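You operate a simulated robot arm through the tools that you are given. There is no shell and no other tool. Be economical: measure what you need, move in short steps, check, and stop when the job is done.

You run a simulated two-armed robot. Do the job below in one go: nothing can be reset, and whatever is moved stays where it is left.

Task
Press the white zero button three times. Stack the 40 mm carton from the top of the brown bench on top of the 50 mm carton. Pick up the tub marked "Oil" from the top of the brown bench with one hand, pass it to the other hand and put it on the top of the barrel by the crates. Fetch the small red die and set it on the top of the rod table. Open the right door of the brown bench, fetch the white tub from the top of the brown bench and set it on the upper shelf of the brown bench and shut the door again. Take the small teal die and put it on the red die. Take the blue disc and leave it on top of the yellow filter. Take the white cup from the top of the barrel by the crates and leave it on the top of the barrel with the pump. Put the small white tub on the top of the sorting table. Any order will do. Set down upright: tub, white tub, white cup, small white tub.

It is judged by the outcome, as a careful person would: the job done as asked, and still so three seconds after it is handed in. It fails if anything else is knocked over, pushed out of place, dropped, spilled or broken.

Robot
Two 7-joint arms with fingered hands on one trunk, on a base that drives. Base frame: it is fixed to the floor where the robot stands at the start and does not move with it; the origin is under the middle of the robot, x ahead of it, y to its left, z up. Readings come in mm, degrees, newtons and seconds.
The left shoulder is at the start at [99, 128, 1086], the right one opposite. Places, roughly: blue disc [3500, 4500, 750]; carton [4000, 3250, 750]; red die [3750, 4000, 750]; red tub, teal tub [4000, 3500, 750]; right door of the brown bench [3600, 3200, 400]; small red die [3750, 4000, 750]; small teal die [4000, 4000, 750]; small white tub (8x8x10 cm) [-6400, -1500, 800]; top of the barrel by the crates [3400, 5600, 900]; top of the barrel with the pump [2800, 5400, 900]; top of the rod table [2100, 5700, 800]; top of the sorting table [-3600, -1400, 900]; upper shelf of the brown bench [3800, 3500, 400]; white cup (7x7x9 cm) [3300, 5400, 900]; white tub [3750, 4000, 750]; white zero button [700, 0, 900]; yellow filter (5x5x8 cm) [3500, 4400, 900]. Payload 5 kg a hand.
The TCP of each hand is the grasp point between the finger pads, 37 mm short of the fingertips. In the tool frame z runs along the fingers and y along their closing line. Largest opening 124 mm; the body of the gripper starts 43 mm behind the TCP. The gripper is a hand of 3 fingers: y runs from the thumb to the fingers, the wrist lies at [-21, -116, -203] in the tool frame.
Orientation is that of the tool frame in the base frame, as a unit quaternion [w, x, y, z]. With the fingers straight down and the wrist toward the robot, the tool's x, y and z point along [0, 1, 0], [1, 0, 0] and [0, 0, -1] of the base frame.

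Tools
- The arms move only by the tool servo_tool. It takes "left_motion", "right_motion" or both (then of equal length, played together; a hand with none holds still); each is a list of rows, each a list of 2 entries, a list of its own where there are three numbers: the shift along the tool's x, y, z in mm, then the turn, a rotation vector about the tool's x, y, z in rad. In form: [[[dx, dy, dz], [rx, ry, rz]], ...]. A call has 1 to 10 rows; each row shifts and turns the commanded pose from where the row before left it, along the tool's axes as they then stand. Each row takes 0.2 s and may step no farther than 50 mm and 8.6 degrees from the row before; otherwise, the whole call is refused. Where a pose cannot be reached the arm comes as near as it can. A force on the tool above 40 N (or 10 N above the force at the start of the call, whichever is more), or a blocked arm, ends the call early, and 0.2 s more pass. In this call time passes only in rows, and 0.2 s behind the last. It gives the time, the measured TCP pose, the force on the tool (base axes), the opening and the grip force at its end, in the units of the frame above (readings bear some noise), with the torque about the TCP (base axes, N m) and any sound that the robot's microphone picked up.
- Cameras (640 x 400 px; columns grow to the right, rows downward): "scene" is now at [270.7, -4.1, 1281.1]; the picture's right is [-0.06, -1.00, 0.00], its down [-0.34, 0.02, -0.94] and it looks along [0.94, -0.05, -0.34] (base axes); focal length 266 px, centre (320, 200). "left" rides on the left gripper at [-72, -104, -154] in its tool frame; the picture's right is [-0.83, -0.26, 0.49], its down [0.51, -0.72, 0.47] and it looks along [0.23, 0.64, 0.73] (tool axes); focal length 243 px, centre (320, 200). "right" rides on the right gripper at [72, -104, -154] in its tool frame; the picture's right is [-0.83, 0.26, -0.49], its down [-0.51, -0.72, 0.47] and it looks along [-0.23, 0.64, 0.73] (tool axes); focal length 243 px, centre (320, 200). There is no depth. A picture from a camera that has moved, and an enlarged one, comes with that camera's place and axes in the base frame and with its lens. The place of the scene camera against the robot may be out by one fixed shift of up to 12 mm in any direction.
- camera(camera): a new picture of that camera. It takes no simulated time.
- move_column(by): slides the trunk up (or, below 0, down) by that many mm; the arms and the scene camera ride with it, the base frame stays. It gives what a move gives, with no picture.
- roll_base(legs): drives the robot by 1 to 6 legs, each [ahead, left, turn to the left] in mm, mm and degrees, along the robot's own axes; the way and the turn of a leg run together, so that a leg with both is an arc; at most 1500 mm and 180 degrees a leg. The arms and the cameras ride along, it lands a little off, and it stops where it bumps. It gives what a move gives.
- move_fingers(index, middle, thumb_bend, thumb_turn, hand): sets how far each is bent, from 0 (flat) to 100 (curled in); at 30 the hand is open as for a grip, at 70 the pads meet at the TCP. One left out holds its place. A second passes; each finger stops where it meets its share of the squeeze, and holds until it gets a number again. It is the only way to open and close the hand. It gives what a move gives, with no picture; readings hold the bend of each and the force on the fingers (four entries, about 0 where the hand has none), thumb and palm. thumb_turn goes from beside the hand (0) to across from the fingers (100), as for a grip.
- head_to(pan, tilt): turns the head with the scene camera to pan (to the left, within 80 degrees either way) and tilt (down, from -29 to 69), counted from straight ahead of the robot. It gives what a move gives.
- close_up(camera, box): a new picture of the part [left, top, right, bottom] of that camera's present view, enlarged. It takes no simulated time.
- sign_off(): hands the job in; it is judged then, once.

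Go step by step. Nothing tells you exact positions but the pictures and the camera data: compare them with the known pose of the tool, close in by small moves and look again before you grip or let go. The budget is 525 turns and 310 pictures, counting those below and the enlarged ones. Unless the task says otherwise, let go and move clear before handing in.

The tools are called after "Emit:" as name(argument=value, ...) on one line, values as JSON. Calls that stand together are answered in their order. servo_tool: Moves the arms, as the interface text tells. Its arguments: {"type":"object","properties":{"left_motion":{"type":"array"},"right_motion":{"type":"array"}},"required":[]} The other tools are called the same way: move_column (by) slides the trunk up or down; move_fingers (index, middle, thumb_bend, thumb_turn, hand) moves the fingers one by one; roll_base (legs) drives the base; head_to (pan, tilt) turns the head that bears the scene camera; camera (camera) takes a picture; close_up (camera, box) takes an enlarged picture of a part of a camera's view; sign_off () hands the job in.

At the start:

```text
time_s: 0.0
left_tool_pos: [717.4, 258.1, 1153.0]
left_orientation: [0.0, 0.707, 0.707, -0.001]
left_ft_force: [0.4, 0.2, 0.9]
left_ft_torque: [-0.02, -0.02, -0.01]
left_opening: 123.7
left_grasp_force: 0.0
left_shape: jaw
left_bend: [30.0, 30.0, 30.0, 98.0]
left_finger forces: [0.1, 0.0, 0.0, 0.0, 0.0, 0.1]
right_tool_pos: [578.8, -307.8, 1175.5]
right_orientation: [0.001, 0.707, 0.707, 0.001]
right_ft_force: [0.4, 1.1, -0.1]
right_ft_torque: [-0.05, -0.02, 0.0]
right_opening: 123.5
right_grasp_force: 0.1
right_shape: jaw
right_bend: [30.0, 30.0, 30.0, 98.0]
right_finger forces: [0.0, 0.0, 0.0, 0.0, 0.1, 0.1]
trunk travel left (down, up): [-275.0, 288.0]
robot x, y, heading: [-2.6, 0.9, 0.1]
head pan, tilt: [-3.1, 20.0]
```

scene: 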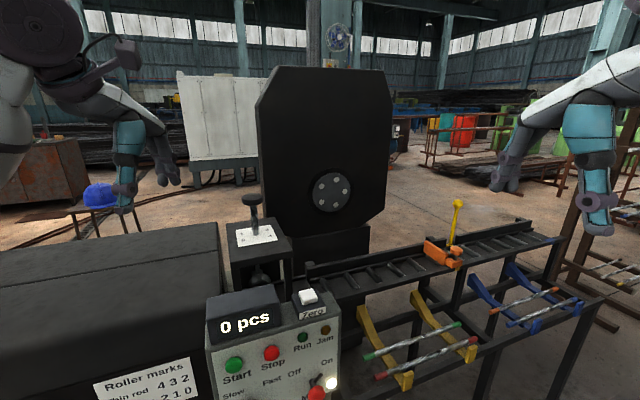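
right: 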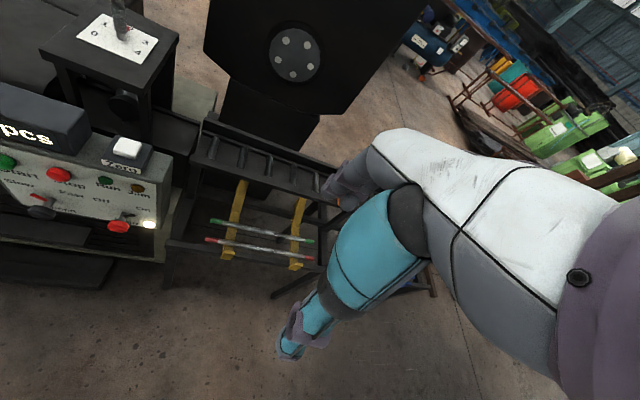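
left: 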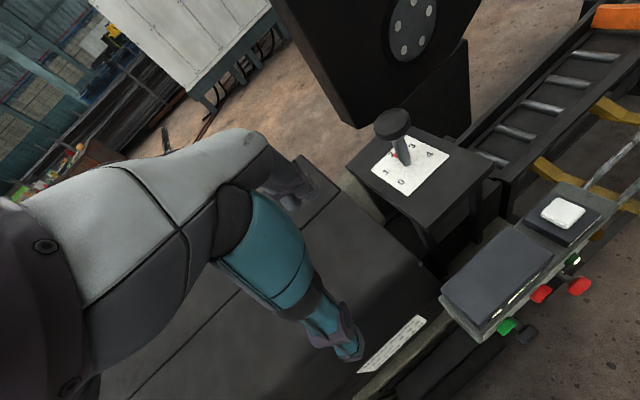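

The zero button shows in all three views; triangulating gives about (726, -4, 897). I'll close the right hand into a pointer and bring it above the button.

Emit:
move_fingers(hand="right", index=70, middle=70, thumb_bend=70)

Emit:
servo_tool(right_motion=[[[43.4, 21, 0], [0, 0, 0]], [[43.4, 21, 0], [0, 0, 0]], [[43.4, 21, 0], [0, 0, 0]], [[43.4, 21, 0], [0, 0, 0]], [[43.4, 21, 0], [0, 0, 0]], [[43.4, 21, 0], [0, 0, 0]], [[43.4, 21, 0], [0, 0, 0]], [[0, 0, 50], [0, 0, 0]], [[0, 0, 50], [0, 0, 0]], [[0, 0, 30], [0, 0, 0]]])

Emit:
camera(camera="right")

Emit:
camera(camera="scene")

Emit:
camera(camera="left")

```text
time_s: 1.0
left_tool_pos: [717.2, 257.9, 1153.3]
left_orientation: [0.001, 0.707, 0.707, 0.0]
left_ft_force: [-0.5, 0.7, 0.2]
left_ft_torque: [0.01, 0.04, -0.02]
left_opening: 124.0
left_grasp_force: 0.0
left_shape: jaw
left_bend: [30.0, 30.0, 30.0, 98.0]
left_finger forces: [0.0, 0.0, 0.0, 0.0, 0.1, 0.1]
right_tool_pos: [579.2, -306.7, 1174.5]
right_orientation: [0.0, 0.707, 0.707, 0.002]
right_ft_force: [0.0, -0.1, -0.3]
right_ft_torque: [0.0, 0.02, -0.01]
right_opening: 7.3
right_grasp_force: 0.0
right_shape: fingers
right_bend: [70.0, 70.0, 70.0, 98.0]
right_finger forces: [0.0, 0.1, 0.1, 0.0, 0.0, 0.0]
trunk travel left (down, up): [-275.0, 288.0]
robot x, y, heading: [-1.2, 1.0, -0.0]
head pan, tilt: [-3.1, 20.0]
```

```text
time_s: 3.2
left_tool_pos: [717.3, 258.4, 1152.7]
left_orientation: [0.0, 0.707, 0.707, 0.0]
left_ft_force: [-0.1, 0.7, -0.2]
left_ft_torque: [0.01, -0.02, 0.02]
left_opening: 123.7
left_grasp_force: 0.1
left_shape: jaw
left_bend: [30.0, 30.0, 30.0, 98.0]
left_finger forces: [0.1, 0.0, 0.0, 0.0, 0.0, 0.0]
right_tool_pos: [726.3, -3.9, 1045.3]
right_orientation: [0.0, 0.707, 0.707, 0.0]
right_ft_force: [0.8, -1.0, 0.0]
right_ft_torque: [-0.01, 0.02, 0.03]
right_opening: 7.0
right_grasp_force: 0.1
right_shape: fingers
right_bend: [70.0, 70.0, 70.0, 98.0]
right_finger forces: [0.1, 0.1, 0.1, 0.0, 0.1, 0.0]
trunk travel left (down, up): [-275.0, 288.0]
robot x, y, heading: [-5.6, 0.5, -0.3]
head pan, tilt: [-3.1, 20.0]
```

```text
306 pictures are left
camera right: at [621.3, 67.6, 1199.4], right [0.26, -0.83, 0.49], down [-0.72, -0.51, -0.47], along [0.64, -0.23, -0.73], focal length 243 px, centre (320, 200)
```

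right: 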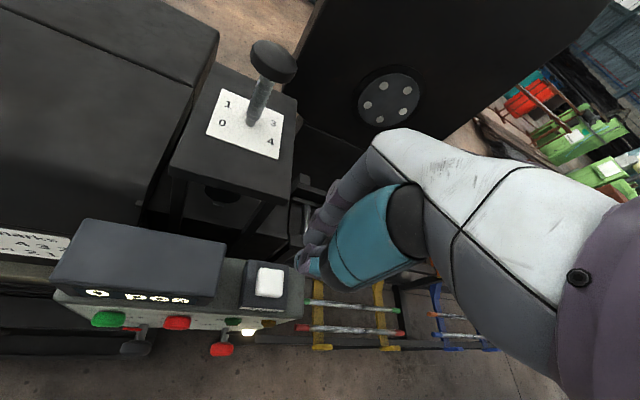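

```text
305 pictures are left
camera scene: at [271.1, -3.8, 1281.0], right [-0.05, -1.0, 0.0], down [-0.34, 0.02, -0.94], along [0.94, -0.05, -0.34], focal length 266 px, centre (320, 200)
```

scene: 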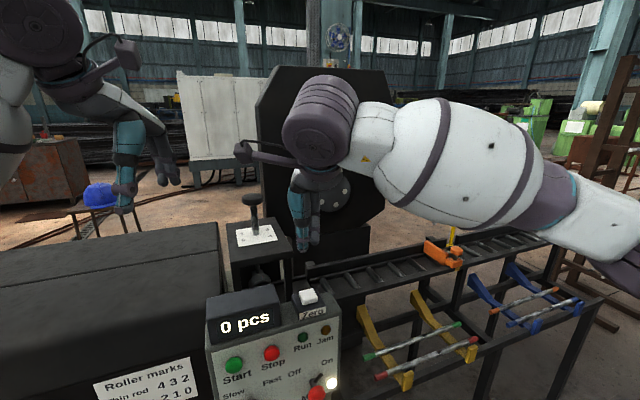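

```text
304 pictures are left
camera left: at [613.3, 185.5, 1305.3], right [-0.26, -0.83, -0.49], down [-0.72, 0.51, -0.47], along [0.64, 0.23, -0.73], focal length 243 px, centre (320, 200)
```

left: 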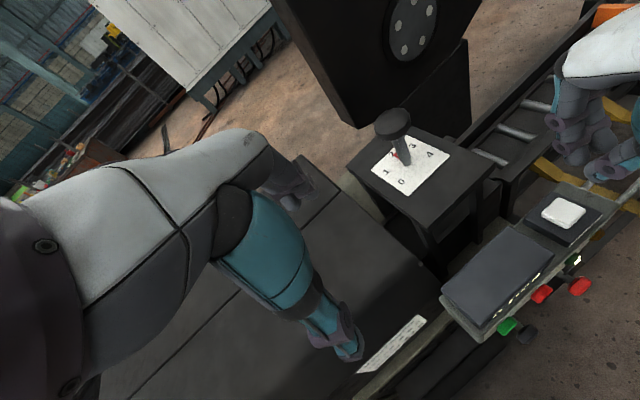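

The pointer is above the button, consistent with my estimate. I'll lower it to just above and look.

Emit:
servo_tool(right_motion=[[[0, 0, 40], [0, 0, 0]], [[0, 0, 35], [0, 0, 0]]])

Emit:
close_up(camera="left", box=[480, 60, 640, 260])

Emit:
close_up(camera="scene", box=[200, 200, 400, 400])

```text
time_s: 3.8
left_tool_pos: [717.9, 257.5, 1152.2]
left_orientation: [0.001, 0.707, 0.707, -0.001]
left_ft_force: [-1.1, 0.1, -0.2]
left_ft_torque: [0.03, 0.01, -0.03]
left_opening: 123.7
left_grasp_force: 0.0
left_shape: jaw
left_bend: [30.0, 30.0, 30.0, 98.0]
left_finger forces: [0.0, 0.0, 0.0, 0.0, 0.0, 0.0]
right_tool_pos: [724.2, -4.8, 971.7]
right_orientation: [0.001, 0.707, 0.707, 0.0]
right_ft_force: [-0.4, -0.4, -0.3]
right_ft_torque: [0.04, 0.02, -0.02]
right_opening: 6.9
right_grasp_force: 0.0
right_shape: fingers
right_bend: [70.0, 70.0, 70.0, 98.0]
right_finger forces: [0.1, 0.0, 0.0, 0.1, 0.1, 0.0]
trunk travel left (down, up): [-275.0, 288.0]
robot x, y, heading: [-2.8, 3.0, -0.1]
head pan, tilt: [-3.1, 20.0]
```

```text
2.00 times, centred on (560, 160) of left
camera zoom: at [613.5, 184.7, 1305.3], right [-0.26, -0.83, -0.49], down [-0.72, 0.51, -0.47], along [0.64, 0.23, -0.73], focal length 485 px, centre (-160, 280)
```

zoom: 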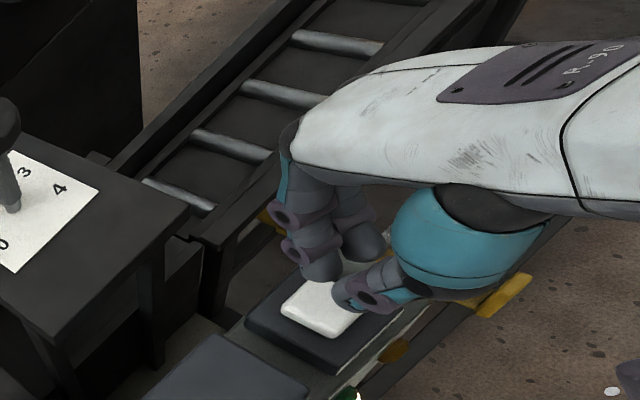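

```text
2.00 times, centred on (300, 300) of scene
camera zoom: at [271.2, -4.5, 1281.0], right [-0.06, -1.0, 0.0], down [-0.34, 0.02, -0.94], along [0.94, -0.05, -0.34], focal length 533 px, centre (360, 0)
```

zoom: 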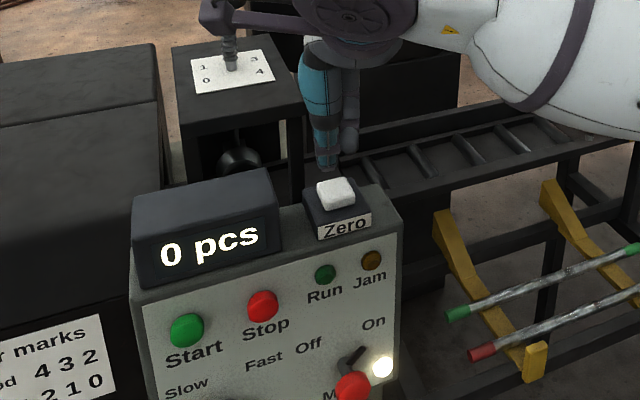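

Tip is about 35 mm above the button and centred. I'll lower slowly until contact.

Emit:
servo_tool(right_motion=[[[0, 0, 10], [0, 0, 0]], [[0, 0, 10], [0, 0, 0]], [[0, 0, 5], [0, 0, 0]]])

Emit:
close_up(camera="left", box=[480, 60, 640, 260])

```text
time_s: 4.6
left_tool_pos: [718.0, 258.6, 1152.9]
left_orientation: [0.0, 0.706, 0.708, 0.0]
left_ft_force: [0.4, 0.4, 0.9]
left_ft_torque: [0.0, -0.01, 0.01]
left_opening: 123.6
left_grasp_force: 0.0
left_shape: jaw
left_bend: [30.0, 30.0, 30.0, 98.0]
left_finger forces: [0.0, 0.1, 0.0, 0.0, 0.1, 0.0]
right_tool_pos: [724.5, -4.7, 945.1]
right_orientation: [0.0, 0.708, 0.707, 0.001]
right_ft_force: [0.0, 0.2, 0.2]
right_ft_torque: [-0.02, 0.01, -0.02]
right_opening: 7.2
right_grasp_force: 0.0
right_shape: fingers
right_bend: [70.0, 70.0, 70.0, 98.0]
right_finger forces: [0.0, 0.0, 0.0, 0.1, 0.0, 0.1]
trunk travel left (down, up): [-275.0, 288.0]
robot x, y, heading: [0.6, 0.8, -0.2]
head pan, tilt: [-3.1, 20.0]
```

```text
2.00 times, centred on (560, 160) of left
camera zoom: at [612.9, 185.1, 1305.6], right [-0.26, -0.83, -0.49], down [-0.72, 0.51, -0.47], along [0.64, 0.23, -0.73], focal length 485 px, centre (-160, 280)
```

zoom: 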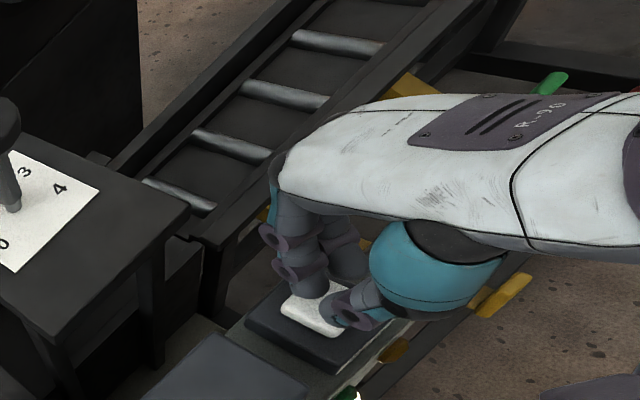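

Emit:
servo_tool(right_motion=[[[0, 0, 3], [0, 0, 0]], [[0, 0, 3], [0, 0, 0]], [[0, 0, 3], [0, 0, 0]]])

Emit:
close_up(camera="scene", box=[200, 200, 400, 400])

```text
time_s: 5.4
left_tool_pos: [717.1, 258.2, 1152.6]
left_orientation: [0.0, 0.707, 0.707, 0.001]
left_ft_force: [0.4, 0.1, -0.1]
left_ft_torque: [0.01, 0.02, 0.0]
left_opening: 123.9
left_grasp_force: 0.0
left_shape: jaw
left_bend: [30.0, 30.0, 30.0, 98.0]
left_finger forces: [0.1, 0.1, 0.0, 0.0, 0.1, 0.1]
right_tool_pos: [725.0, -3.2, 937.7]
right_orientation: [0.0, 0.706, 0.708, 0.0]
right_ft_force: [0.4, -0.2, 0.6]
right_ft_torque: [-0.03, 0.01, 0.0]
right_opening: 7.3
right_grasp_force: 0.0
right_shape: fingers
right_bend: [70.0, 70.0, 70.0, 98.0]
right_finger forces: [0.0, 0.0, 0.1, 0.0, 0.0, 0.2]
trunk travel left (down, up): [-275.0, 288.0]
robot x, y, heading: [2.0, -0.9, 0.2]
head pan, tilt: [-3.1, 20.0]
```

```text
2.00 times, centred on (300, 300) of scene
camera zoom: at [270.8, -4.1, 1281.1], right [-0.06, -1.0, 0.0], down [-0.34, 0.02, -0.94], along [0.94, -0.05, -0.34], focal length 533 px, centre (360, 0)
```

zoom: 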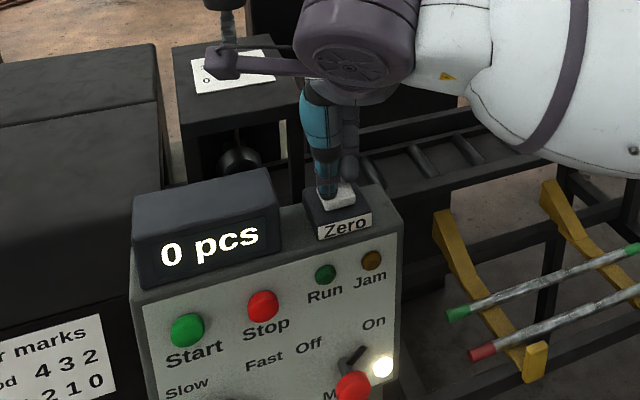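

Emit:
servo_tool(right_motion=[[[-4, 0, 0], [0, 0, 0]], [[0, 0, 2], [0, 0, 0]], [[0, 0, 2], [0, 0, 0]], [[0, 0, 2], [0, 0, 0]]])

Emit:
close_up(camera="left", box=[520, 150, 640, 230])

```text
time_s: 6.4
left_tool_pos: [718.3, 258.5, 1152.1]
left_orientation: [-0.001, 0.708, 0.707, 0.0]
left_ft_force: [0.0, 0.6, 0.3]
left_ft_torque: [0.01, 0.0, 0.0]
left_opening: 123.6
left_grasp_force: 0.1
left_shape: jaw
left_bend: [30.0, 30.0, 30.0, 98.0]
left_finger forces: [0.1, 0.1, 0.1, 0.0, 0.1, 0.0]
right_tool_pos: [724.7, -7.7, 930.3]
right_orientation: [0.001, 0.707, 0.707, 0.0]
right_ft_force: [0.1, 0.0, 2.9]
right_ft_torque: [0.03, 0.09, 0.02]
right_opening: 7.2
right_grasp_force: 1.0
right_shape: fingers
right_bend: [70.0, 70.0, 70.0, 98.0]
right_finger forces: [0.0, 0.1, 0.0, 0.0, 2.2, 0.0]
trunk travel left (down, up): [-275.0, 288.0]
robot x, y, heading: [-0.4, 2.3, 0.1]
head pan, tilt: [-3.1, 20.0]
```

```text
5.00 times, centred on (580, 190) of left
camera zoom: at [612.7, 185.0, 1305.7], right [-0.26, -0.83, -0.49], down [-0.72, 0.51, -0.47], along [0.64, 0.23, -0.73], focal length 1213 px, centre (-980, 250)
```

zoom: 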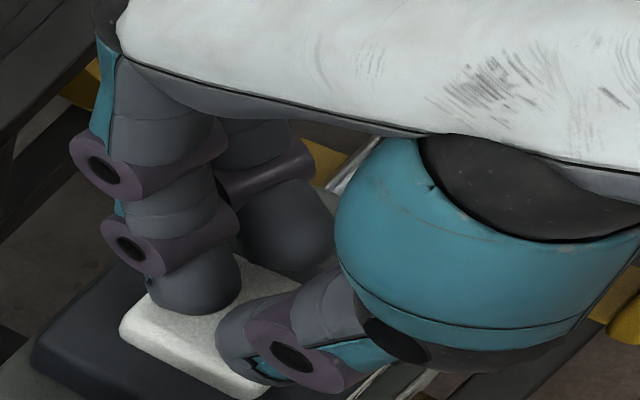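

Thumb touches the button. Pressing in small steps, listening for a click.

Emit:
servo_tool(right_motion=[[[0, 0, 1.5], [0, 0, 0]], [[0, 0, 1.5], [0, 0, 0]]])

```text
time_s: 7.0
left_tool_pos: [717.0, 258.9, 1153.6]
left_orientation: [0.0, 0.708, 0.707, -0.001]
left_ft_force: [0.3, -0.8, 0.3]
left_ft_torque: [0.03, -0.01, 0.02]
left_opening: 123.6
left_grasp_force: 0.1
left_shape: jaw
left_bend: [30.0, 30.0, 30.0, 98.0]
left_finger forces: [0.1, 0.1, 0.0, 0.0, 0.1, 0.0]
right_tool_pos: [725.2, -8.5, 928.6]
right_orientation: [0.001, 0.707, 0.707, 0.0]
right_ft_force: [-0.8, -0.1, 4.4]
right_ft_torque: [0.05, 0.08, 0.02]
right_opening: 6.9
right_grasp_force: 2.6
right_shape: fingers
right_bend: [70.0, 70.0, 70.0, 98.0]
right_finger forces: [0.1, 0.0, 0.0, 0.1, 4.8, 0.0]
trunk travel left (down, up): [-275.0, 288.0]
robot x, y, heading: [-3.3, 0.1, 0.3]
head pan, tilt: [-3.1, 20.0]
heard: click
```

One click. Release up 6 mm.

Emit:
servo_tool(right_motion=[[[0, 0, -4], [0, 0, 0]], [[0, 0, -5], [0, 0, 0]], [[0, 0, 0], [0, 0, 0]]])

Emit:
close_up(camera="scene", box=[200, 200, 400, 400])

```text
time_s: 7.8
left_tool_pos: [718.0, 258.5, 1152.2]
left_orientation: [-0.001, 0.707, 0.707, 0.0]
left_ft_force: [-0.6, -0.2, -0.3]
left_ft_torque: [0.04, -0.01, 0.0]
left_opening: 123.7
left_grasp_force: 0.0
left_shape: jaw
left_bend: [30.0, 30.0, 30.0, 98.0]
left_finger forces: [0.0, 0.1, 0.0, 0.0, 0.0, 0.1]
right_tool_pos: [726.0, -7.3, 937.0]
right_orientation: [0.0, 0.707, 0.707, 0.0]
right_ft_force: [0.2, 0.8, -0.4]
right_ft_torque: [-0.02, 0.02, 0.0]
right_opening: 6.5
right_grasp_force: 0.0
right_shape: fingers
right_bend: [70.0, 70.0, 70.0, 98.0]
right_finger forces: [0.0, 0.1, 0.1, 0.1, 0.0, 0.0]
trunk travel left (down, up): [-275.0, 288.0]
robot x, y, heading: [-1.6, -2.1, -0.1]
head pan, tilt: [-3.1, 20.0]
```

```text
2.00 times, centred on (300, 300) of scene
camera zoom: at [270.8, -4.1, 1281.0], right [-0.05, -1.0, 0.0], down [-0.34, 0.02, -0.94], along [0.94, -0.05, -0.34], focal length 533 px, centre (360, 0)
```

zoom: 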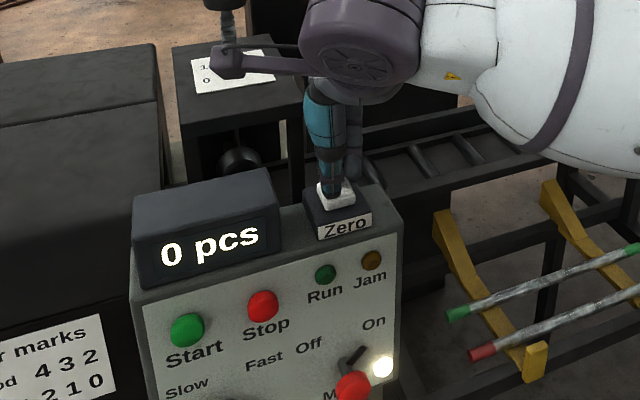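

Same motion for the second press.

Emit:
servo_tool(right_motion=[[[0, 0, 5], [0, 0, 0]], [[0, 0, 2.5], [0, 0, 0]], [[0, 0, 2], [0, 0, 0]]])

```text
time_s: 8.6
left_tool_pos: [716.2, 258.7, 1153.9]
left_orientation: [-0.001, 0.707, 0.707, -0.001]
left_ft_force: [1.1, 0.0, 0.2]
left_ft_torque: [-0.01, 0.01, 0.02]
left_opening: 123.7
left_grasp_force: 0.1
left_shape: jaw
left_bend: [30.0, 30.0, 30.0, 98.0]
left_finger forces: [0.1, 0.0, 0.1, 0.0, 0.0, 0.1]
right_tool_pos: [726.4, -7.6, 927.5]
right_orientation: [0.001, 0.706, 0.708, 0.001]
right_ft_force: [-0.8, -0.7, 5.7]
right_ft_torque: [0.05, 0.12, -0.02]
right_opening: 6.9
right_grasp_force: 2.7
right_shape: fingers
right_bend: [70.0, 70.0, 70.0, 98.0]
right_finger forces: [0.0, 0.1, 0.0, 0.0, 5.5, 0.1]
trunk travel left (down, up): [-275.0, 288.0]
robot x, y, heading: [1.5, -1.2, 0.2]
head pan, tilt: [-3.1, 20.0]
heard: click
```

Second click. Release fully, then press the third time.

Emit:
servo_tool(right_motion=[[[0, 0, -4.5], [0, 0, 0]], [[0, 0, -5], [0, 0, 0]], [[0, 0, 0], [0, 0, 0]]])

Emit:
servo_tool(right_motion=[[[0, 0, 5], [0, 0, 0]], [[0, 0, 2.5], [0, 0, 0]], [[0, 0, 2], [0, 0, 0]]])

Emit:
servo_tool(right_motion=[[[0, 0, -10], [0, 0, 0]], [[0, 0, -40], [0, 0, 0]], [[0, 0, -50], [0, 0, 0]], [[0, 0, -50], [0, 0, 0]]])

```text
time_s: 9.4
left_tool_pos: [716.7, 258.1, 1153.5]
left_orientation: [0.0, 0.706, 0.708, 0.0]
left_ft_force: [1.0, -0.6, 0.8]
left_ft_torque: [-0.01, -0.03, 0.02]
left_opening: 123.8
left_grasp_force: 0.0
left_shape: jaw
left_bend: [30.0, 30.0, 30.0, 98.0]
left_finger forces: [0.1, 0.0, 0.0, 0.0, 0.1, 0.0]
right_tool_pos: [725.2, -7.6, 936.7]
right_orientation: [0.0, 0.706, 0.708, 0.0]
right_ft_force: [0.1, 0.2, 0.0]
right_ft_torque: [-0.01, 0.02, 0.03]
right_opening: 6.8
right_grasp_force: 0.0
right_shape: fingers
right_bend: [70.0, 70.0, 70.0, 98.0]
right_finger forces: [0.0, 0.1, 0.0, 0.0, 0.0, 0.0]
trunk travel left (down, up): [-275.0, 288.0]
robot x, y, heading: [2.0, -4.5, -0.2]
head pan, tilt: [-3.1, 20.0]
```

```text
time_s: 10.2
left_tool_pos: [716.5, 258.2, 1153.6]
left_orientation: [0.001, 0.707, 0.707, 0.0]
left_ft_force: [0.0, -0.2, -0.4]
left_ft_torque: [0.05, -0.02, 0.01]
left_opening: 123.9
left_grasp_force: 0.0
left_shape: jaw
left_bend: [30.0, 30.0, 30.0, 98.0]
left_finger forces: [0.0, 0.1, 0.0, 0.0, 0.1, 0.0]
right_tool_pos: [726.1, -8.0, 928.7]
right_orientation: [0.0, 0.707, 0.708, 0.0]
right_ft_force: [-0.6, -0.4, 5.6]
right_ft_torque: [0.05, 0.1, 0.02]
right_opening: 6.6
right_grasp_force: 2.4
right_shape: fingers
right_bend: [70.0, 70.0, 70.0, 98.0]
right_finger forces: [0.0, 0.0, 0.1, 0.0, 5.1, 0.1]
trunk travel left (down, up): [-275.0, 288.0]
robot x, y, heading: [-2.0, -1.9, 0.0]
head pan, tilt: [-3.1, 20.0]
heard: click
```

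```text
time_s: 11.2
left_tool_pos: [716.9, 259.0, 1153.5]
left_orientation: [0.0, 0.706, 0.708, 0.001]
left_ft_force: [-0.3, 0.1, 0.9]
left_ft_torque: [0.0, -0.01, 0.01]
left_opening: 123.7
left_grasp_force: 0.0
left_shape: jaw
left_bend: [30.0, 30.0, 30.0, 98.0]
left_finger forces: [0.1, 0.0, 0.0, 0.0, 0.1, 0.0]
right_tool_pos: [723.3, -7.5, 1078.3]
right_orientation: [0.002, 0.708, 0.707, 0.0]
right_ft_force: [0.8, 0.1, 0.2]
right_ft_torque: [-0.03, 0.02, -0.02]
right_opening: 6.5
right_grasp_force: 0.0
right_shape: fingers
right_bend: [70.0, 70.0, 70.0, 97.0]
right_finger forces: [0.0, 0.0, 0.0, 0.0, 0.0, 0.1]
trunk travel left (down, up): [-275.0, 288.0]
robot x, y, heading: [-1.0, -1.5, -0.0]
head pan, tilt: [-3.1, 20.0]
```

Three clicks done. Now retract, open the right hand and look around to plan the drive.

Emit:
servo_tool(right_motion=[[[-43.4, -21, -14], [0, 0, 0]], [[-43.4, -21, -14], [0, 0, 0]], [[-43.4, -21, -14], [0, 0, 0]], [[-43.4, -21, -14], [0, 0, 0]], [[-43.4, -21, -14], [0, 0, 0]], [[-43.4, -21, -14], [0, 0, 0]], [[-43.4, -21, -14], [0, 0, 0]]])

Emit:
move_fingers(hand="right", index=30, middle=30, thumb_bend=30)

Emit:
head_to(pan=70, tilt=15)

Emit:
camera(camera="scene")

Emit:
head_to(pan=-70, tilt=15)

Emit:
camera(camera="scene")

```text
refused: row 1 steps farther than a row can; nothing moved
```

```text
time_s: 12.2
left_tool_pos: [717.3, 257.9, 1153.3]
left_orientation: [0.0, 0.707, 0.707, 0.0]
left_ft_force: [0.0, -0.5, 1.0]
left_ft_torque: [0.0, 0.01, -0.04]
left_opening: 123.4
left_grasp_force: 0.0
left_shape: jaw
left_bend: [30.0, 30.0, 30.0, 98.0]
left_finger forces: [0.0, 0.0, 0.1, 0.0, 0.0, 0.0]
right_tool_pos: [724.1, -7.4, 1076.5]
right_orientation: [0.001, 0.707, 0.707, 0.001]
right_ft_force: [0.3, 0.8, -0.6]
right_ft_torque: [0.02, -0.02, -0.02]
right_opening: 128.5
right_grasp_force: 0.0
right_shape: fingers
right_bend: [30.0, 30.0, 30.0, 97.0]
right_finger forces: [0.0, 0.0, 0.1, 0.0, 0.0, 0.0]
trunk travel left (down, up): [-275.0, 288.0]
robot x, y, heading: [0.2, -1.4, -0.1]
head pan, tilt: [-3.1, 20.0]
```

```text
time_s: 13.7
left_tool_pos: [716.8, 258.0, 1153.1]
left_orientation: [-0.001, 0.707, 0.707, 0.0]
left_ft_force: [-0.3, -0.2, 0.1]
left_ft_torque: [-0.01, -0.02, -0.01]
left_opening: 123.9
left_grasp_force: 0.0
left_shape: jaw
left_bend: [30.0, 30.0, 30.0, 98.0]
left_finger forces: [0.0, 0.0, 0.1, 0.0, 0.0, 0.0]
right_tool_pos: [724.8, -8.1, 1077.4]
right_orientation: [0.0, 0.707, 0.707, 0.001]
right_ft_force: [0.6, 0.2, 0.3]
right_ft_torque: [-0.02, -0.03, -0.01]
right_opening: 128.7
right_grasp_force: 0.0
right_shape: fingers
right_bend: [30.0, 30.0, 30.0, 97.0]
right_finger forces: [0.0, 0.0, 0.1, 0.0, 0.0, 0.0]
trunk travel left (down, up): [-275.0, 288.0]
robot x, y, heading: [-2.3, -0.3, -0.2]
head pan, tilt: [70.0, 15.0]
```

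```text
297 pictures are left
camera scene: at [209.7, 88.8, 1289.2], right [0.94, -0.34, 0.0], down [-0.09, -0.24, -0.97], along [0.33, 0.91, -0.26], focal length 266 px, centre (320, 200)
```

scene: 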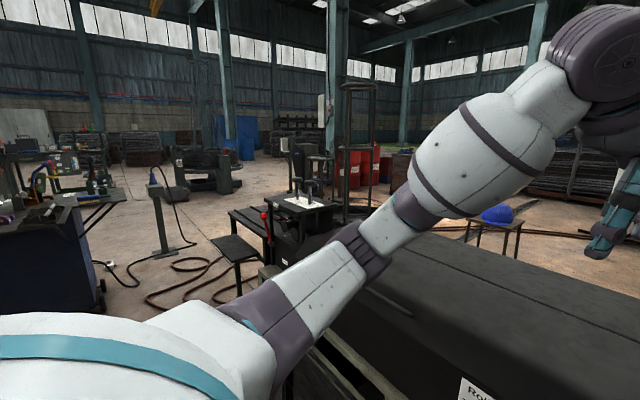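

```text
time_s: 15.9
left_tool_pos: [717.6, 257.9, 1153.1]
left_orientation: [0.0, 0.706, 0.708, -0.001]
left_ft_force: [0.8, 0.4, -0.9]
left_ft_torque: [0.01, 0.02, -0.01]
left_opening: 124.0
left_grasp_force: 0.1
left_shape: jaw
left_bend: [30.0, 30.0, 30.0, 98.0]
left_finger forces: [0.0, 0.0, 0.0, 0.0, 0.0, 0.1]
right_tool_pos: [723.9, -7.3, 1077.1]
right_orientation: [0.001, 0.707, 0.707, 0.0]
right_ft_force: [1.3, 0.6, 0.4]
right_ft_torque: [-0.01, -0.03, 0.0]
right_opening: 128.3
right_grasp_force: 0.2
right_shape: fingers
right_bend: [30.0, 30.0, 30.0, 97.0]
right_finger forces: [0.0, 0.0, 0.0, 0.0, 0.0, 0.0]
trunk travel left (down, up): [-275.0, 288.0]
robot x, y, heading: [2.7, 3.4, 0.2]
head pan, tilt: [-70.0, 15.0]
```

```text
296 pictures are left
camera scene: at [209.7, -86.8, 1289.2], right [-0.94, -0.34, 0.0], down [-0.09, 0.24, -0.97], along [0.33, -0.91, -0.26], focal length 266 px, centre (320, 200)
```

scene: 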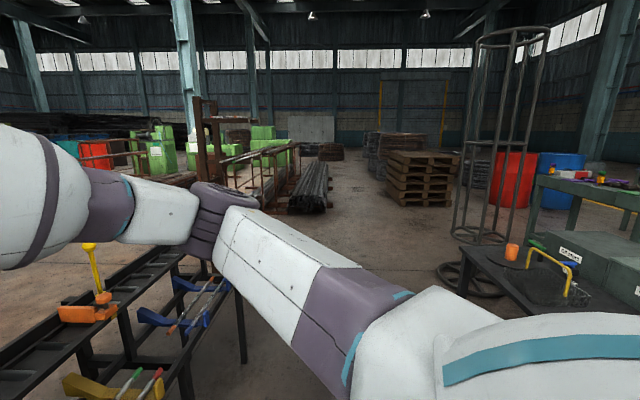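

Right hand still needs to retract. I'll retract both arms and then survey the left side.

Emit:
servo_tool(right_motion=[[[-38, -18, -12], [0, 0, 0]], [[-38, -18, -12], [0, 0, 0]], [[-38, -18, -12], [0, 0, 0]], [[-38, -18, -12], [0, 0, 0]], [[-38, -18, -12], [0, 0, 0]], [[-38, -18, -12], [0, 0, 0]], [[-38, -18, -12], [0, 0, 0]], [[-38, -18, -12], [0, 0, 0]]], left_motion=[[[6, -17, -3], [0, 0, 0]], [[6, -17, -3], [0, 0, 0]], [[6, -17, -3], [0, 0, 0]], [[6, -17, -3], [0, 0, 0]], [[6, -17, -3], [0, 0, 0]], [[6, -17, -3], [0, 0, 0]], [[6, -17, -3], [0, 0, 0]], [[6, -17, -3], [0, 0, 0]]])

Emit:
head_to(pan=40, tilt=30)

Emit:
camera(camera="scene")

Emit:
head_to(pan=80, tilt=30)

Emit:
camera(camera="scene")

Emit:
head_to(pan=-40, tilt=20)

Emit:
camera(camera="scene")

```text
time_s: 17.7
left_tool_pos: [577.8, 304.3, 1178.8]
left_orientation: [0.001, 0.707, 0.707, 0.0]
left_ft_force: [-0.4, -0.1, -0.6]
left_ft_torque: [0.02, -0.01, -0.05]
left_opening: 123.7
left_grasp_force: 0.1
left_shape: jaw
left_bend: [30.0, 30.0, 30.0, 98.0]
left_finger forces: [0.0, 0.0, 0.0, 0.0, 0.1, 0.1]
right_tool_pos: [577.5, -311.8, 1171.9]
right_orientation: [0.001, 0.707, 0.707, 0.001]
right_ft_force: [-1.1, -0.3, 0.0]
right_ft_torque: [-0.01, -0.04, 0.0]
right_opening: 128.4
right_grasp_force: 0.1
right_shape: fingers
right_bend: [30.0, 30.0, 30.0, 97.0]
right_finger forces: [0.1, 0.0, 0.1, 0.0, 0.0, 0.0]
trunk travel left (down, up): [-275.0, 288.0]
robot x, y, heading: [1.0, -1.0, -0.0]
head pan, tilt: [-70.0, 15.0]
```

```text
time_s: 19.6
left_tool_pos: [580.9, 305.6, 1176.3]
left_orientation: [0.0, 0.707, 0.707, -0.001]
left_ft_force: [-0.1, 1.1, -0.5]
left_ft_torque: [0.02, -0.02, -0.01]
left_opening: 123.6
left_grasp_force: 0.0
left_shape: jaw
left_bend: [30.0, 30.0, 30.0, 98.0]
left_finger forces: [0.0, 0.0, 0.0, 0.0, 0.0, 0.0]
right_tool_pos: [580.2, -310.8, 1169.9]
right_orientation: [0.001, 0.707, 0.707, 0.0]
right_ft_force: [0.7, -0.2, 0.8]
right_ft_torque: [-0.01, -0.02, 0.0]
right_opening: 128.6
right_grasp_force: 0.1
right_shape: fingers
right_bend: [30.0, 30.0, 30.0, 97.0]
right_finger forces: [0.0, 0.0, 0.1, 0.0, 0.0, 0.1]
trunk travel left (down, up): [-275.0, 288.0]
robot x, y, heading: [2.6, 1.7, 0.2]
head pan, tilt: [40.0, 30.0]
```

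```text
295 pictures are left
camera scene: at [247.1, 59.1, 1265.0], right [0.64, -0.77, 0.0], down [-0.38, -0.32, -0.87], along [0.66, 0.56, -0.5], focal length 266 px, centre (320, 200)
```

scene: 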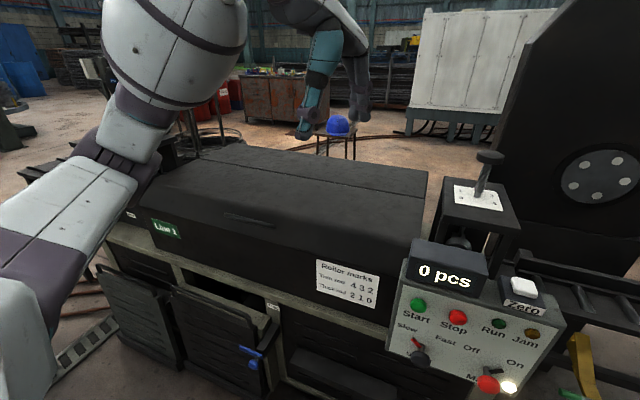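

```text
time_s: 20.6
left_tool_pos: [580.5, 305.3, 1176.5]
left_orientation: [0.001, 0.707, 0.707, -0.001]
left_ft_force: [-0.8, -0.4, -0.5]
left_ft_torque: [0.02, 0.02, -0.02]
left_opening: 123.5
left_grasp_force: 0.1
left_shape: jaw
left_bend: [30.0, 30.0, 30.0, 98.0]
left_finger forces: [0.0, 0.0, 0.1, 0.1, 0.1, 0.0]
right_tool_pos: [580.7, -311.2, 1170.1]
right_orientation: [0.0, 0.707, 0.707, 0.001]
right_ft_force: [0.5, -0.3, -0.1]
right_ft_torque: [0.0, 0.01, 0.02]
right_opening: 128.4
right_grasp_force: 0.1
right_shape: fingers
right_bend: [30.0, 30.0, 30.0, 97.0]
right_finger forces: [0.1, 0.0, 0.1, 0.0, 0.1, 0.0]
trunk travel left (down, up): [-275.0, 288.0]
robot x, y, heading: [-1.8, -0.7, -0.1]
head pan, tilt: [80.0, 30.0]
```

```text
294 pictures are left
camera scene: at [193.5, 90.1, 1265.0], right [0.98, -0.17, 0.0], down [-0.09, -0.49, -0.87], along [0.15, 0.85, -0.5], focal length 266 px, centre (320, 200)
```

scene: 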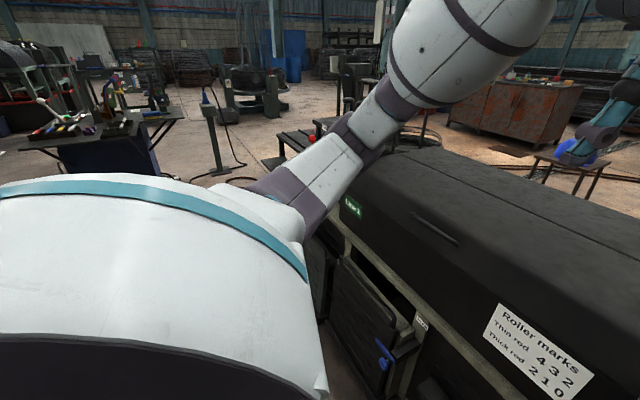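

```text
time_s: 22.6
left_tool_pos: [581.4, 305.0, 1176.0]
left_orientation: [0.0, 0.707, 0.707, 0.0]
left_ft_force: [0.3, 0.0, -0.7]
left_ft_torque: [-0.02, -0.02, 0.0]
left_opening: 123.6
left_grasp_force: 0.0
left_shape: jaw
left_bend: [30.0, 30.0, 30.0, 98.0]
left_finger forces: [0.0, 0.1, 0.0, 0.0, 0.1, 0.0]
right_tool_pos: [581.2, -311.1, 1170.6]
right_orientation: [0.0, 0.707, 0.707, 0.001]
right_ft_force: [0.2, -0.1, -0.1]
right_ft_torque: [-0.02, 0.0, 0.06]
right_opening: 128.5
right_grasp_force: 0.1
right_shape: fingers
right_bend: [30.0, 30.0, 30.0, 97.0]
right_finger forces: [0.0, 0.0, 0.0, 0.0, 0.0, 0.0]
trunk travel left (down, up): [-275.0, 288.0]
robot x, y, heading: [-1.9, -0.7, 0.1]
head pan, tilt: [-40.0, 20.0]
```

```text
293 pictures are left
camera scene: at [249.1, -58.8, 1281.1], right [-0.64, -0.77, 0.0], down [-0.26, 0.22, -0.94], along [0.72, -0.6, -0.34], focal length 266 px, centre (320, 200)
```

scene: 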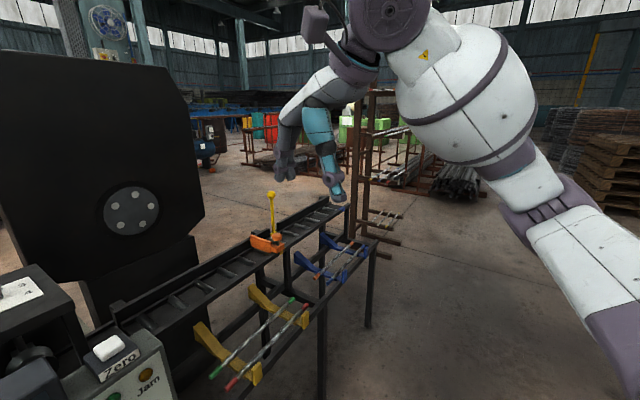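

The brown bench stands about (3550–4100, 3000–4500) facing me; I need a drivable path. I'll turn left on the spot and look for the way around the black machine.

Emit:
roll_base(legs=[[0, 0, 90]])

Emit:
head_to(pan=-25, tilt=25)

Emit:
camera(camera="scene")

Emit:
head_to(pan=70, tilt=20)

Emit:
camera(camera="scene")

```text
time_s: 26.9
left_tool_pos: [-312.3, 575.9, 1176.5]
left_orientation: [0.0, -0.006, 1.0, 0.001]
left_ft_force: [0.1, 0.3, 0.8]
left_ft_torque: [-0.01, 0.01, -0.01]
left_opening: 123.7
left_grasp_force: 0.1
left_shape: jaw
left_bend: [30.0, 30.0, 30.0, 98.0]
left_finger forces: [0.0, 0.0, 0.1, 0.1, 0.1, 0.0]
right_tool_pos: [304.6, 585.1, 1171.7]
right_orientation: [0.0, -0.007, 1.0, 0.001]
right_ft_force: [0.1, 0.5, -0.5]
right_ft_torque: [0.0, 0.04, -0.01]
right_opening: 128.4
right_grasp_force: 0.0
right_shape: fingers
right_bend: [30.0, 30.0, 30.0, 97.0]
right_finger forces: [0.0, 0.0, 0.0, 0.1, 0.0, 0.0]
trunk travel left (down, up): [-275.0, 288.0]
robot x, y, heading: [3.8, 0.1, 90.8]
head pan, tilt: [-40.0, 20.0]
```

```text
time_s: 27.6
left_tool_pos: [-313.0, 576.2, 1177.3]
left_orientation: [0.0, -0.006, 1.0, 0.0]
left_ft_force: [-0.4, 0.5, 0.1]
left_ft_torque: [-0.04, -0.01, -0.04]
left_opening: 123.8
left_grasp_force: 0.1
left_shape: jaw
left_bend: [30.0, 30.0, 30.0, 98.0]
left_finger forces: [0.0, 0.0, 0.1, 0.0, 0.0, 0.0]
right_tool_pos: [304.0, 584.4, 1171.3]
right_orientation: [0.0, -0.006, 1.0, 0.001]
right_ft_force: [-0.3, 0.8, 0.1]
right_ft_torque: [0.03, -0.04, 0.02]
right_opening: 128.4
right_grasp_force: 0.0
right_shape: fingers
right_bend: [30.0, 30.0, 30.0, 97.0]
right_finger forces: [0.1, 0.1, 0.0, 0.0, 0.0, 0.1]
trunk travel left (down, up): [-275.0, 288.0]
robot x, y, heading: [1.2, -0.1, 90.8]
head pan, tilt: [-25.0, 25.0]
```

```text
292 pictures are left
camera scene: at [35.7, 262.8, 1273.0], right [0.91, -0.41, 0.0], down [-0.17, -0.38, -0.91], along [0.37, 0.83, -0.42], focal length 266 px, centre (320, 200)
```

scene: 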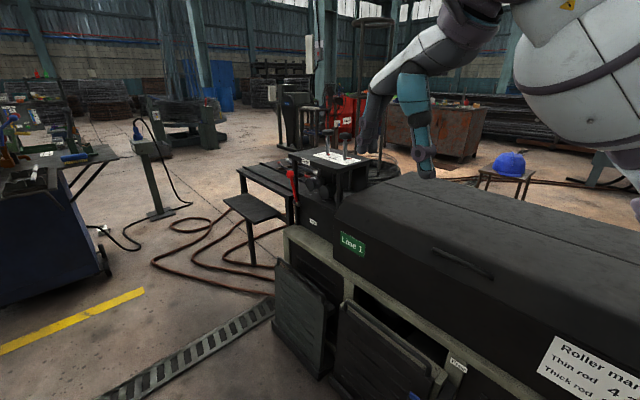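

```text
time_s: 29.4
left_tool_pos: [-313.2, 577.7, 1176.3]
left_orientation: [0.001, -0.006, 1.0, 0.0]
left_ft_force: [1.3, -1.0, 0.2]
left_ft_torque: [-0.04, 0.01, 0.01]
left_opening: 123.8
left_grasp_force: 0.1
left_shape: jaw
left_bend: [30.0, 30.0, 30.0, 98.0]
left_finger forces: [0.1, 0.0, 0.0, 0.0, 0.1, 0.0]
right_tool_pos: [304.1, 584.1, 1171.0]
right_orientation: [0.0, -0.006, 1.0, 0.001]
right_ft_force: [-0.2, -1.0, -0.3]
right_ft_torque: [0.05, 0.01, -0.02]
right_opening: 128.4
right_grasp_force: 0.0
right_shape: fingers
right_bend: [30.0, 30.0, 30.0, 97.0]
right_finger forces: [0.0, 0.0, 0.1, 0.1, 0.0, 0.0]
trunk travel left (down, up): [-275.0, 288.0]
robot x, y, heading: [-2.7, -1.5, 91.1]
head pan, tilt: [70.0, 20.0]
```

```text
291 pictures are left
camera scene: at [-90.1, 209.6, 1281.1], right [0.33, 0.94, 0.0], down [0.32, -0.11, -0.94], along [-0.89, 0.31, -0.34], focal length 266 px, centre (320, 200)
```

scene: 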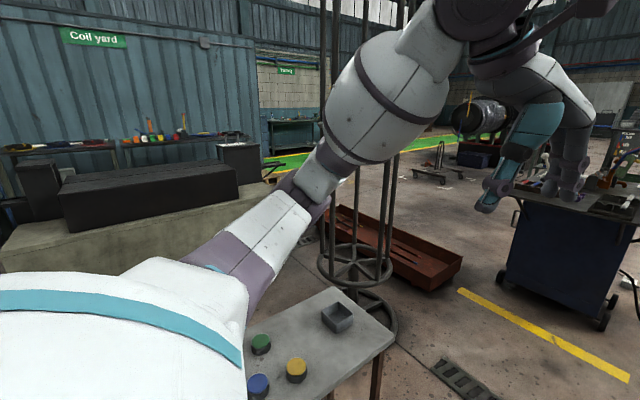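

There's a corridor between the cart and the black machine. I'll raise the trunk for clearance and drive it in short legs.

Emit:
move_column(by=200)

Emit:
roll_base(legs=[[900, 100, 0], [500, 180, 0]])

Emit:
head_to(pan=0, tilt=45)

Emit:
camera(camera="scene")

Emit:
head_to(pan=-60, tilt=25)

Emit:
camera(camera="scene")

```text
time_s: 31.5
left_tool_pos: [-314.2, 577.0, 1375.5]
left_orientation: [0.0, -0.006, 1.0, -0.001]
left_ft_force: [-0.3, -0.2, 0.2]
left_ft_torque: [-0.02, -0.05, -0.01]
left_opening: 123.6
left_grasp_force: 0.0
left_shape: jaw
left_bend: [30.0, 30.0, 30.0, 98.0]
left_finger forces: [0.0, 0.0, 0.0, 0.0, 0.0, 0.0]
right_tool_pos: [304.0, 586.0, 1369.7]
right_orientation: [0.0, -0.006, 1.0, 0.0]
right_ft_force: [-0.4, -0.4, 0.5]
right_ft_torque: [0.0, 0.01, -0.02]
right_opening: 128.3
right_grasp_force: 0.0
right_shape: fingers
right_bend: [30.0, 30.0, 30.0, 97.0]
right_finger forces: [0.0, 0.0, 0.1, 0.1, 0.0, 0.1]
trunk travel left (down, up): [-475.0, 88.0]
robot x, y, heading: [-4.2, 2.0, 91.0]
head pan, tilt: [70.0, 20.0]
```

```text
time_s: 39.0
left_tool_pos: [-603.8, 1988.0, 1377.6]
left_orientation: [0.0, -0.002, 1.0, 0.001]
left_ft_force: [-0.5, -0.5, -0.2]
left_ft_torque: [0.02, 0.01, -0.01]
left_opening: 123.7
left_grasp_force: 0.0
left_shape: jaw
left_bend: [30.0, 30.0, 30.0, 98.0]
left_finger forces: [0.0, 0.0, 0.1, 0.0, 0.0, 0.1]
right_tool_pos: [13.8, 1990.0, 1370.5]
right_orientation: [0.0, -0.002, 1.0, 0.001]
right_ft_force: [0.7, 0.0, -0.3]
right_ft_torque: [0.01, 0.0, -0.02]
right_opening: 128.6
right_grasp_force: 0.0
right_shape: fingers
right_bend: [30.0, 30.0, 30.0, 97.0]
right_finger forces: [0.0, 0.1, 0.0, 0.0, 0.1, 0.0]
trunk travel left (down, up): [-475.0, 88.0]
robot x, y, heading: [-296.6, 1412.4, 90.2]
head pan, tilt: [70.0, 20.0]
```

```text
time_s: 40.5
left_tool_pos: [-603.7, 1988.8, 1376.7]
left_orientation: [0.0, -0.002, 1.0, 0.0]
left_ft_force: [-0.8, -0.2, 0.5]
left_ft_torque: [0.02, -0.01, -0.04]
left_opening: 124.0
left_grasp_force: 0.2
left_shape: jaw
left_bend: [30.0, 30.0, 30.0, 98.0]
left_finger forces: [0.0, 0.1, 0.1, 0.0, 0.1, 0.0]
right_tool_pos: [13.7, 1992.1, 1370.4]
right_orientation: [0.0, -0.001, 1.0, 0.001]
right_ft_force: [0.2, -0.2, 0.4]
right_ft_torque: [-0.02, 0.02, -0.03]
right_opening: 128.4
right_grasp_force: 0.0
right_shape: fingers
right_bend: [30.0, 30.0, 30.0, 97.0]
right_finger forces: [0.0, 0.0, 0.0, 0.0, 0.0, 0.0]
trunk travel left (down, up): [-475.0, 88.0]
robot x, y, heading: [-299.4, 1408.4, 90.3]
head pan, tilt: [0.0, 45.0]
```

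```text
290 pictures are left
camera scene: at [-297.3, 1607.9, 1456.4], right [1.0, 0.0, 0.0], down [0.0, -0.71, -0.71], along [0.0, 0.71, -0.71], focal length 266 px, centre (320, 200)
```

scene: 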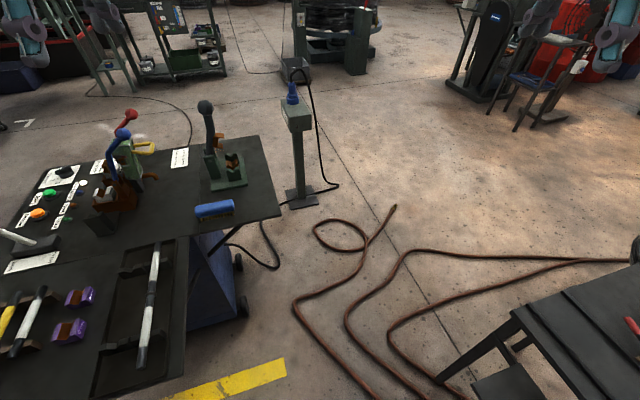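

```text
time_s: 41.8
left_tool_pos: [-602.9, 1988.4, 1375.5]
left_orientation: [-0.001, -0.001, 1.0, 0.0]
left_ft_force: [-0.3, -0.7, -0.4]
left_ft_torque: [0.01, 0.01, 0.03]
left_opening: 123.6
left_grasp_force: 0.1
left_shape: jaw
left_bend: [30.0, 30.0, 30.0, 98.0]
left_finger forces: [0.0, 0.0, 0.0, 0.1, 0.0, 0.0]
right_tool_pos: [13.0, 1990.6, 1371.3]
right_orientation: [0.0, -0.002, 1.0, 0.002]
right_ft_force: [-0.4, 0.3, -0.2]
right_ft_torque: [0.0, 0.01, -0.02]
right_opening: 128.5
right_grasp_force: 0.1
right_shape: fingers
right_bend: [30.0, 30.0, 30.0, 97.0]
right_finger forces: [0.1, 0.0, 0.1, 0.1, 0.1, 0.0]
trunk travel left (down, up): [-475.0, 88.0]
robot x, y, heading: [-297.4, 1411.7, 90.2]
head pan, tilt: [-60.0, 25.0]
```

```text
289 pictures are left
camera scene: at [-217.3, 1572.8, 1486.9], right [0.5, -0.86, 0.0], down [-0.37, -0.21, -0.91], along [0.78, 0.46, -0.42], focal length 266 px, centre (320, 200)
```

scene: 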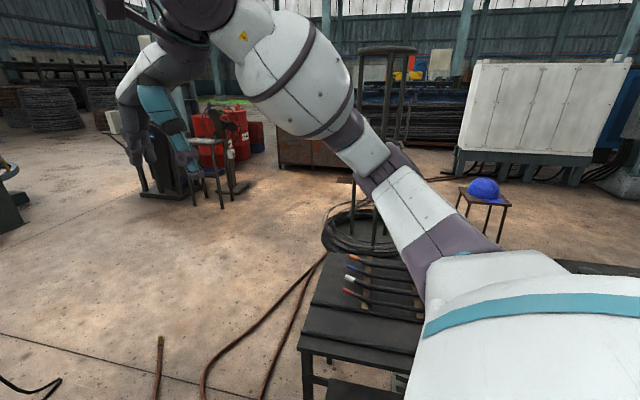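

The gap between cart corner and the black stool/bench is the tight spot. I'll look down at it to measure it.

Emit:
head_to(pan=-20, tilt=62)

Emit:
camera(camera="scene")

Emit:
camera(camera="right")

```text
time_s: 42.8
left_tool_pos: [-604.3, 1989.1, 1377.2]
left_orientation: [0.0, -0.002, 1.0, 0.0]
left_ft_force: [0.5, 0.7, -0.3]
left_ft_torque: [0.0, -0.01, 0.04]
left_opening: 124.0
left_grasp_force: 0.1
left_shape: jaw
left_bend: [30.0, 30.0, 30.0, 98.0]
left_finger forces: [0.0, 0.0, 0.1, 0.1, 0.0, 0.0]
right_tool_pos: [13.9, 1990.7, 1371.2]
right_orientation: [0.0, -0.002, 1.0, 0.001]
right_ft_force: [-1.1, 0.3, 0.2]
right_ft_torque: [-0.02, 0.01, 0.04]
right_opening: 128.5
right_grasp_force: 0.1
right_shape: fingers
right_bend: [30.0, 30.0, 30.0, 97.0]
right_finger forces: [0.1, 0.0, 0.1, 0.0, 0.1, 0.0]
trunk travel left (down, up): [-475.0, 88.0]
robot x, y, heading: [-293.7, 1410.1, 90.3]
head pan, tilt: [-20.0, 62.0]
```

```text
288 pictures are left
camera scene: at [-275.1, 1586.9, 1434.7], right [0.94, -0.34, 0.0], down [-0.3, -0.83, -0.47], along [0.16, 0.44, -0.88], focal length 266 px, centre (320, 200)
```

scene: 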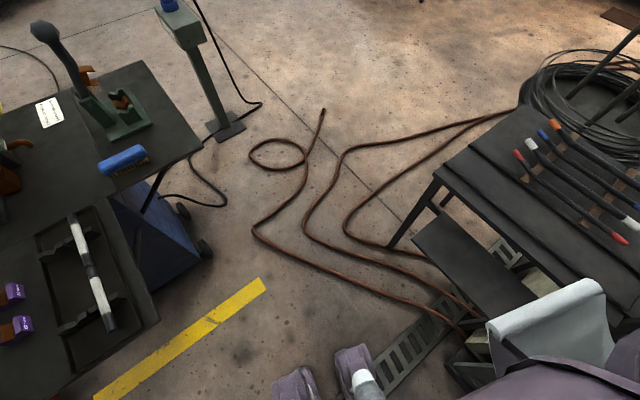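

```text
287 pictures are left
camera right: at [-58.2, 1886.2, 1525.1], right [0.83, 0.26, 0.49], down [0.51, -0.72, -0.47], along [0.23, 0.64, -0.73], focal length 243 px, centre (320, 200)
```

right: 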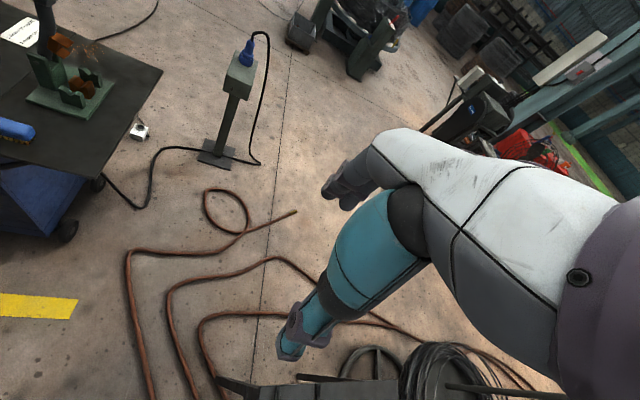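

Gap at floor level is about 900 mm (cart base x≈-700 to bench leg x≈250). I'll pass at x≈-160, then turn right to the open floor.

Emit:
roll_base(legs=[[350, -140, 0], [950, 0, 0], [0, 0, -55]])

Emit:
head_to(pan=0, tilt=25)

Emit:
camera(camera="scene")

```text
time_s: 52.2
left_tool_pos: [143.1, 3280.8, 1376.1]
left_orientation: [0.0, 0.464, 0.886, 0.001]
left_ft_force: [0.2, 0.9, 0.5]
left_ft_torque: [0.02, -0.01, -0.01]
left_opening: 123.6
left_grasp_force: 0.0
left_shape: jaw
left_bend: [30.0, 30.0, 30.0, 98.0]
left_finger forces: [0.0, 0.0, 0.0, 0.0, 0.0, 0.1]
right_tool_pos: [494.5, 2773.7, 1371.8]
right_orientation: [0.0, 0.465, 0.885, 0.001]
right_ft_force: [-0.5, 0.0, 0.7]
right_ft_torque: [0.03, -0.01, 0.01]
right_opening: 128.3
right_grasp_force: 0.1
right_shape: fingers
right_bend: [30.0, 30.0, 30.0, 97.0]
right_finger forces: [0.0, 0.0, 0.0, 0.0, 0.1, 0.0]
trunk travel left (down, up): [-475.0, 88.0]
robot x, y, heading: [-155.0, 2698.9, 34.9]
head pan, tilt: [-20.0, 62.0]
```

```text
time_s: 53.2
left_tool_pos: [143.1, 3280.5, 1376.5]
left_orientation: [0.0, 0.465, 0.885, 0.0]
left_ft_force: [0.2, -0.1, -0.9]
left_ft_torque: [0.0, 0.02, 0.02]
left_opening: 123.6
left_grasp_force: 0.1
left_shape: jaw
left_bend: [30.0, 30.0, 30.0, 98.0]
left_finger forces: [0.1, 0.1, 0.0, 0.1, 0.0, 0.0]
right_tool_pos: [494.9, 2772.4, 1369.9]
right_orientation: [0.0, 0.465, 0.885, 0.002]
right_ft_force: [-0.1, -0.1, 0.3]
right_ft_torque: [0.03, 0.01, 0.01]
right_opening: 128.4
right_grasp_force: 0.1
right_shape: fingers
right_bend: [30.0, 30.0, 30.0, 97.0]
right_finger forces: [0.1, 0.1, 0.0, 0.1, 0.1, 0.0]
trunk travel left (down, up): [-475.0, 88.0]
robot x, y, heading: [-162.1, 2698.6, 34.6]
head pan, tilt: [0.0, 25.0]
```

```text
286 pictures are left
camera scene: at [10.9, 2818.5, 1486.9], right [0.57, -0.82, 0.0], down [-0.35, -0.24, -0.91], along [0.75, 0.51, -0.42], focal length 266 px, centre (320, 200)
```

scene: 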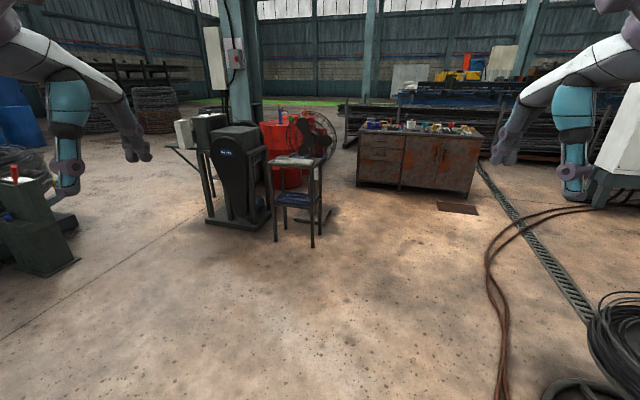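

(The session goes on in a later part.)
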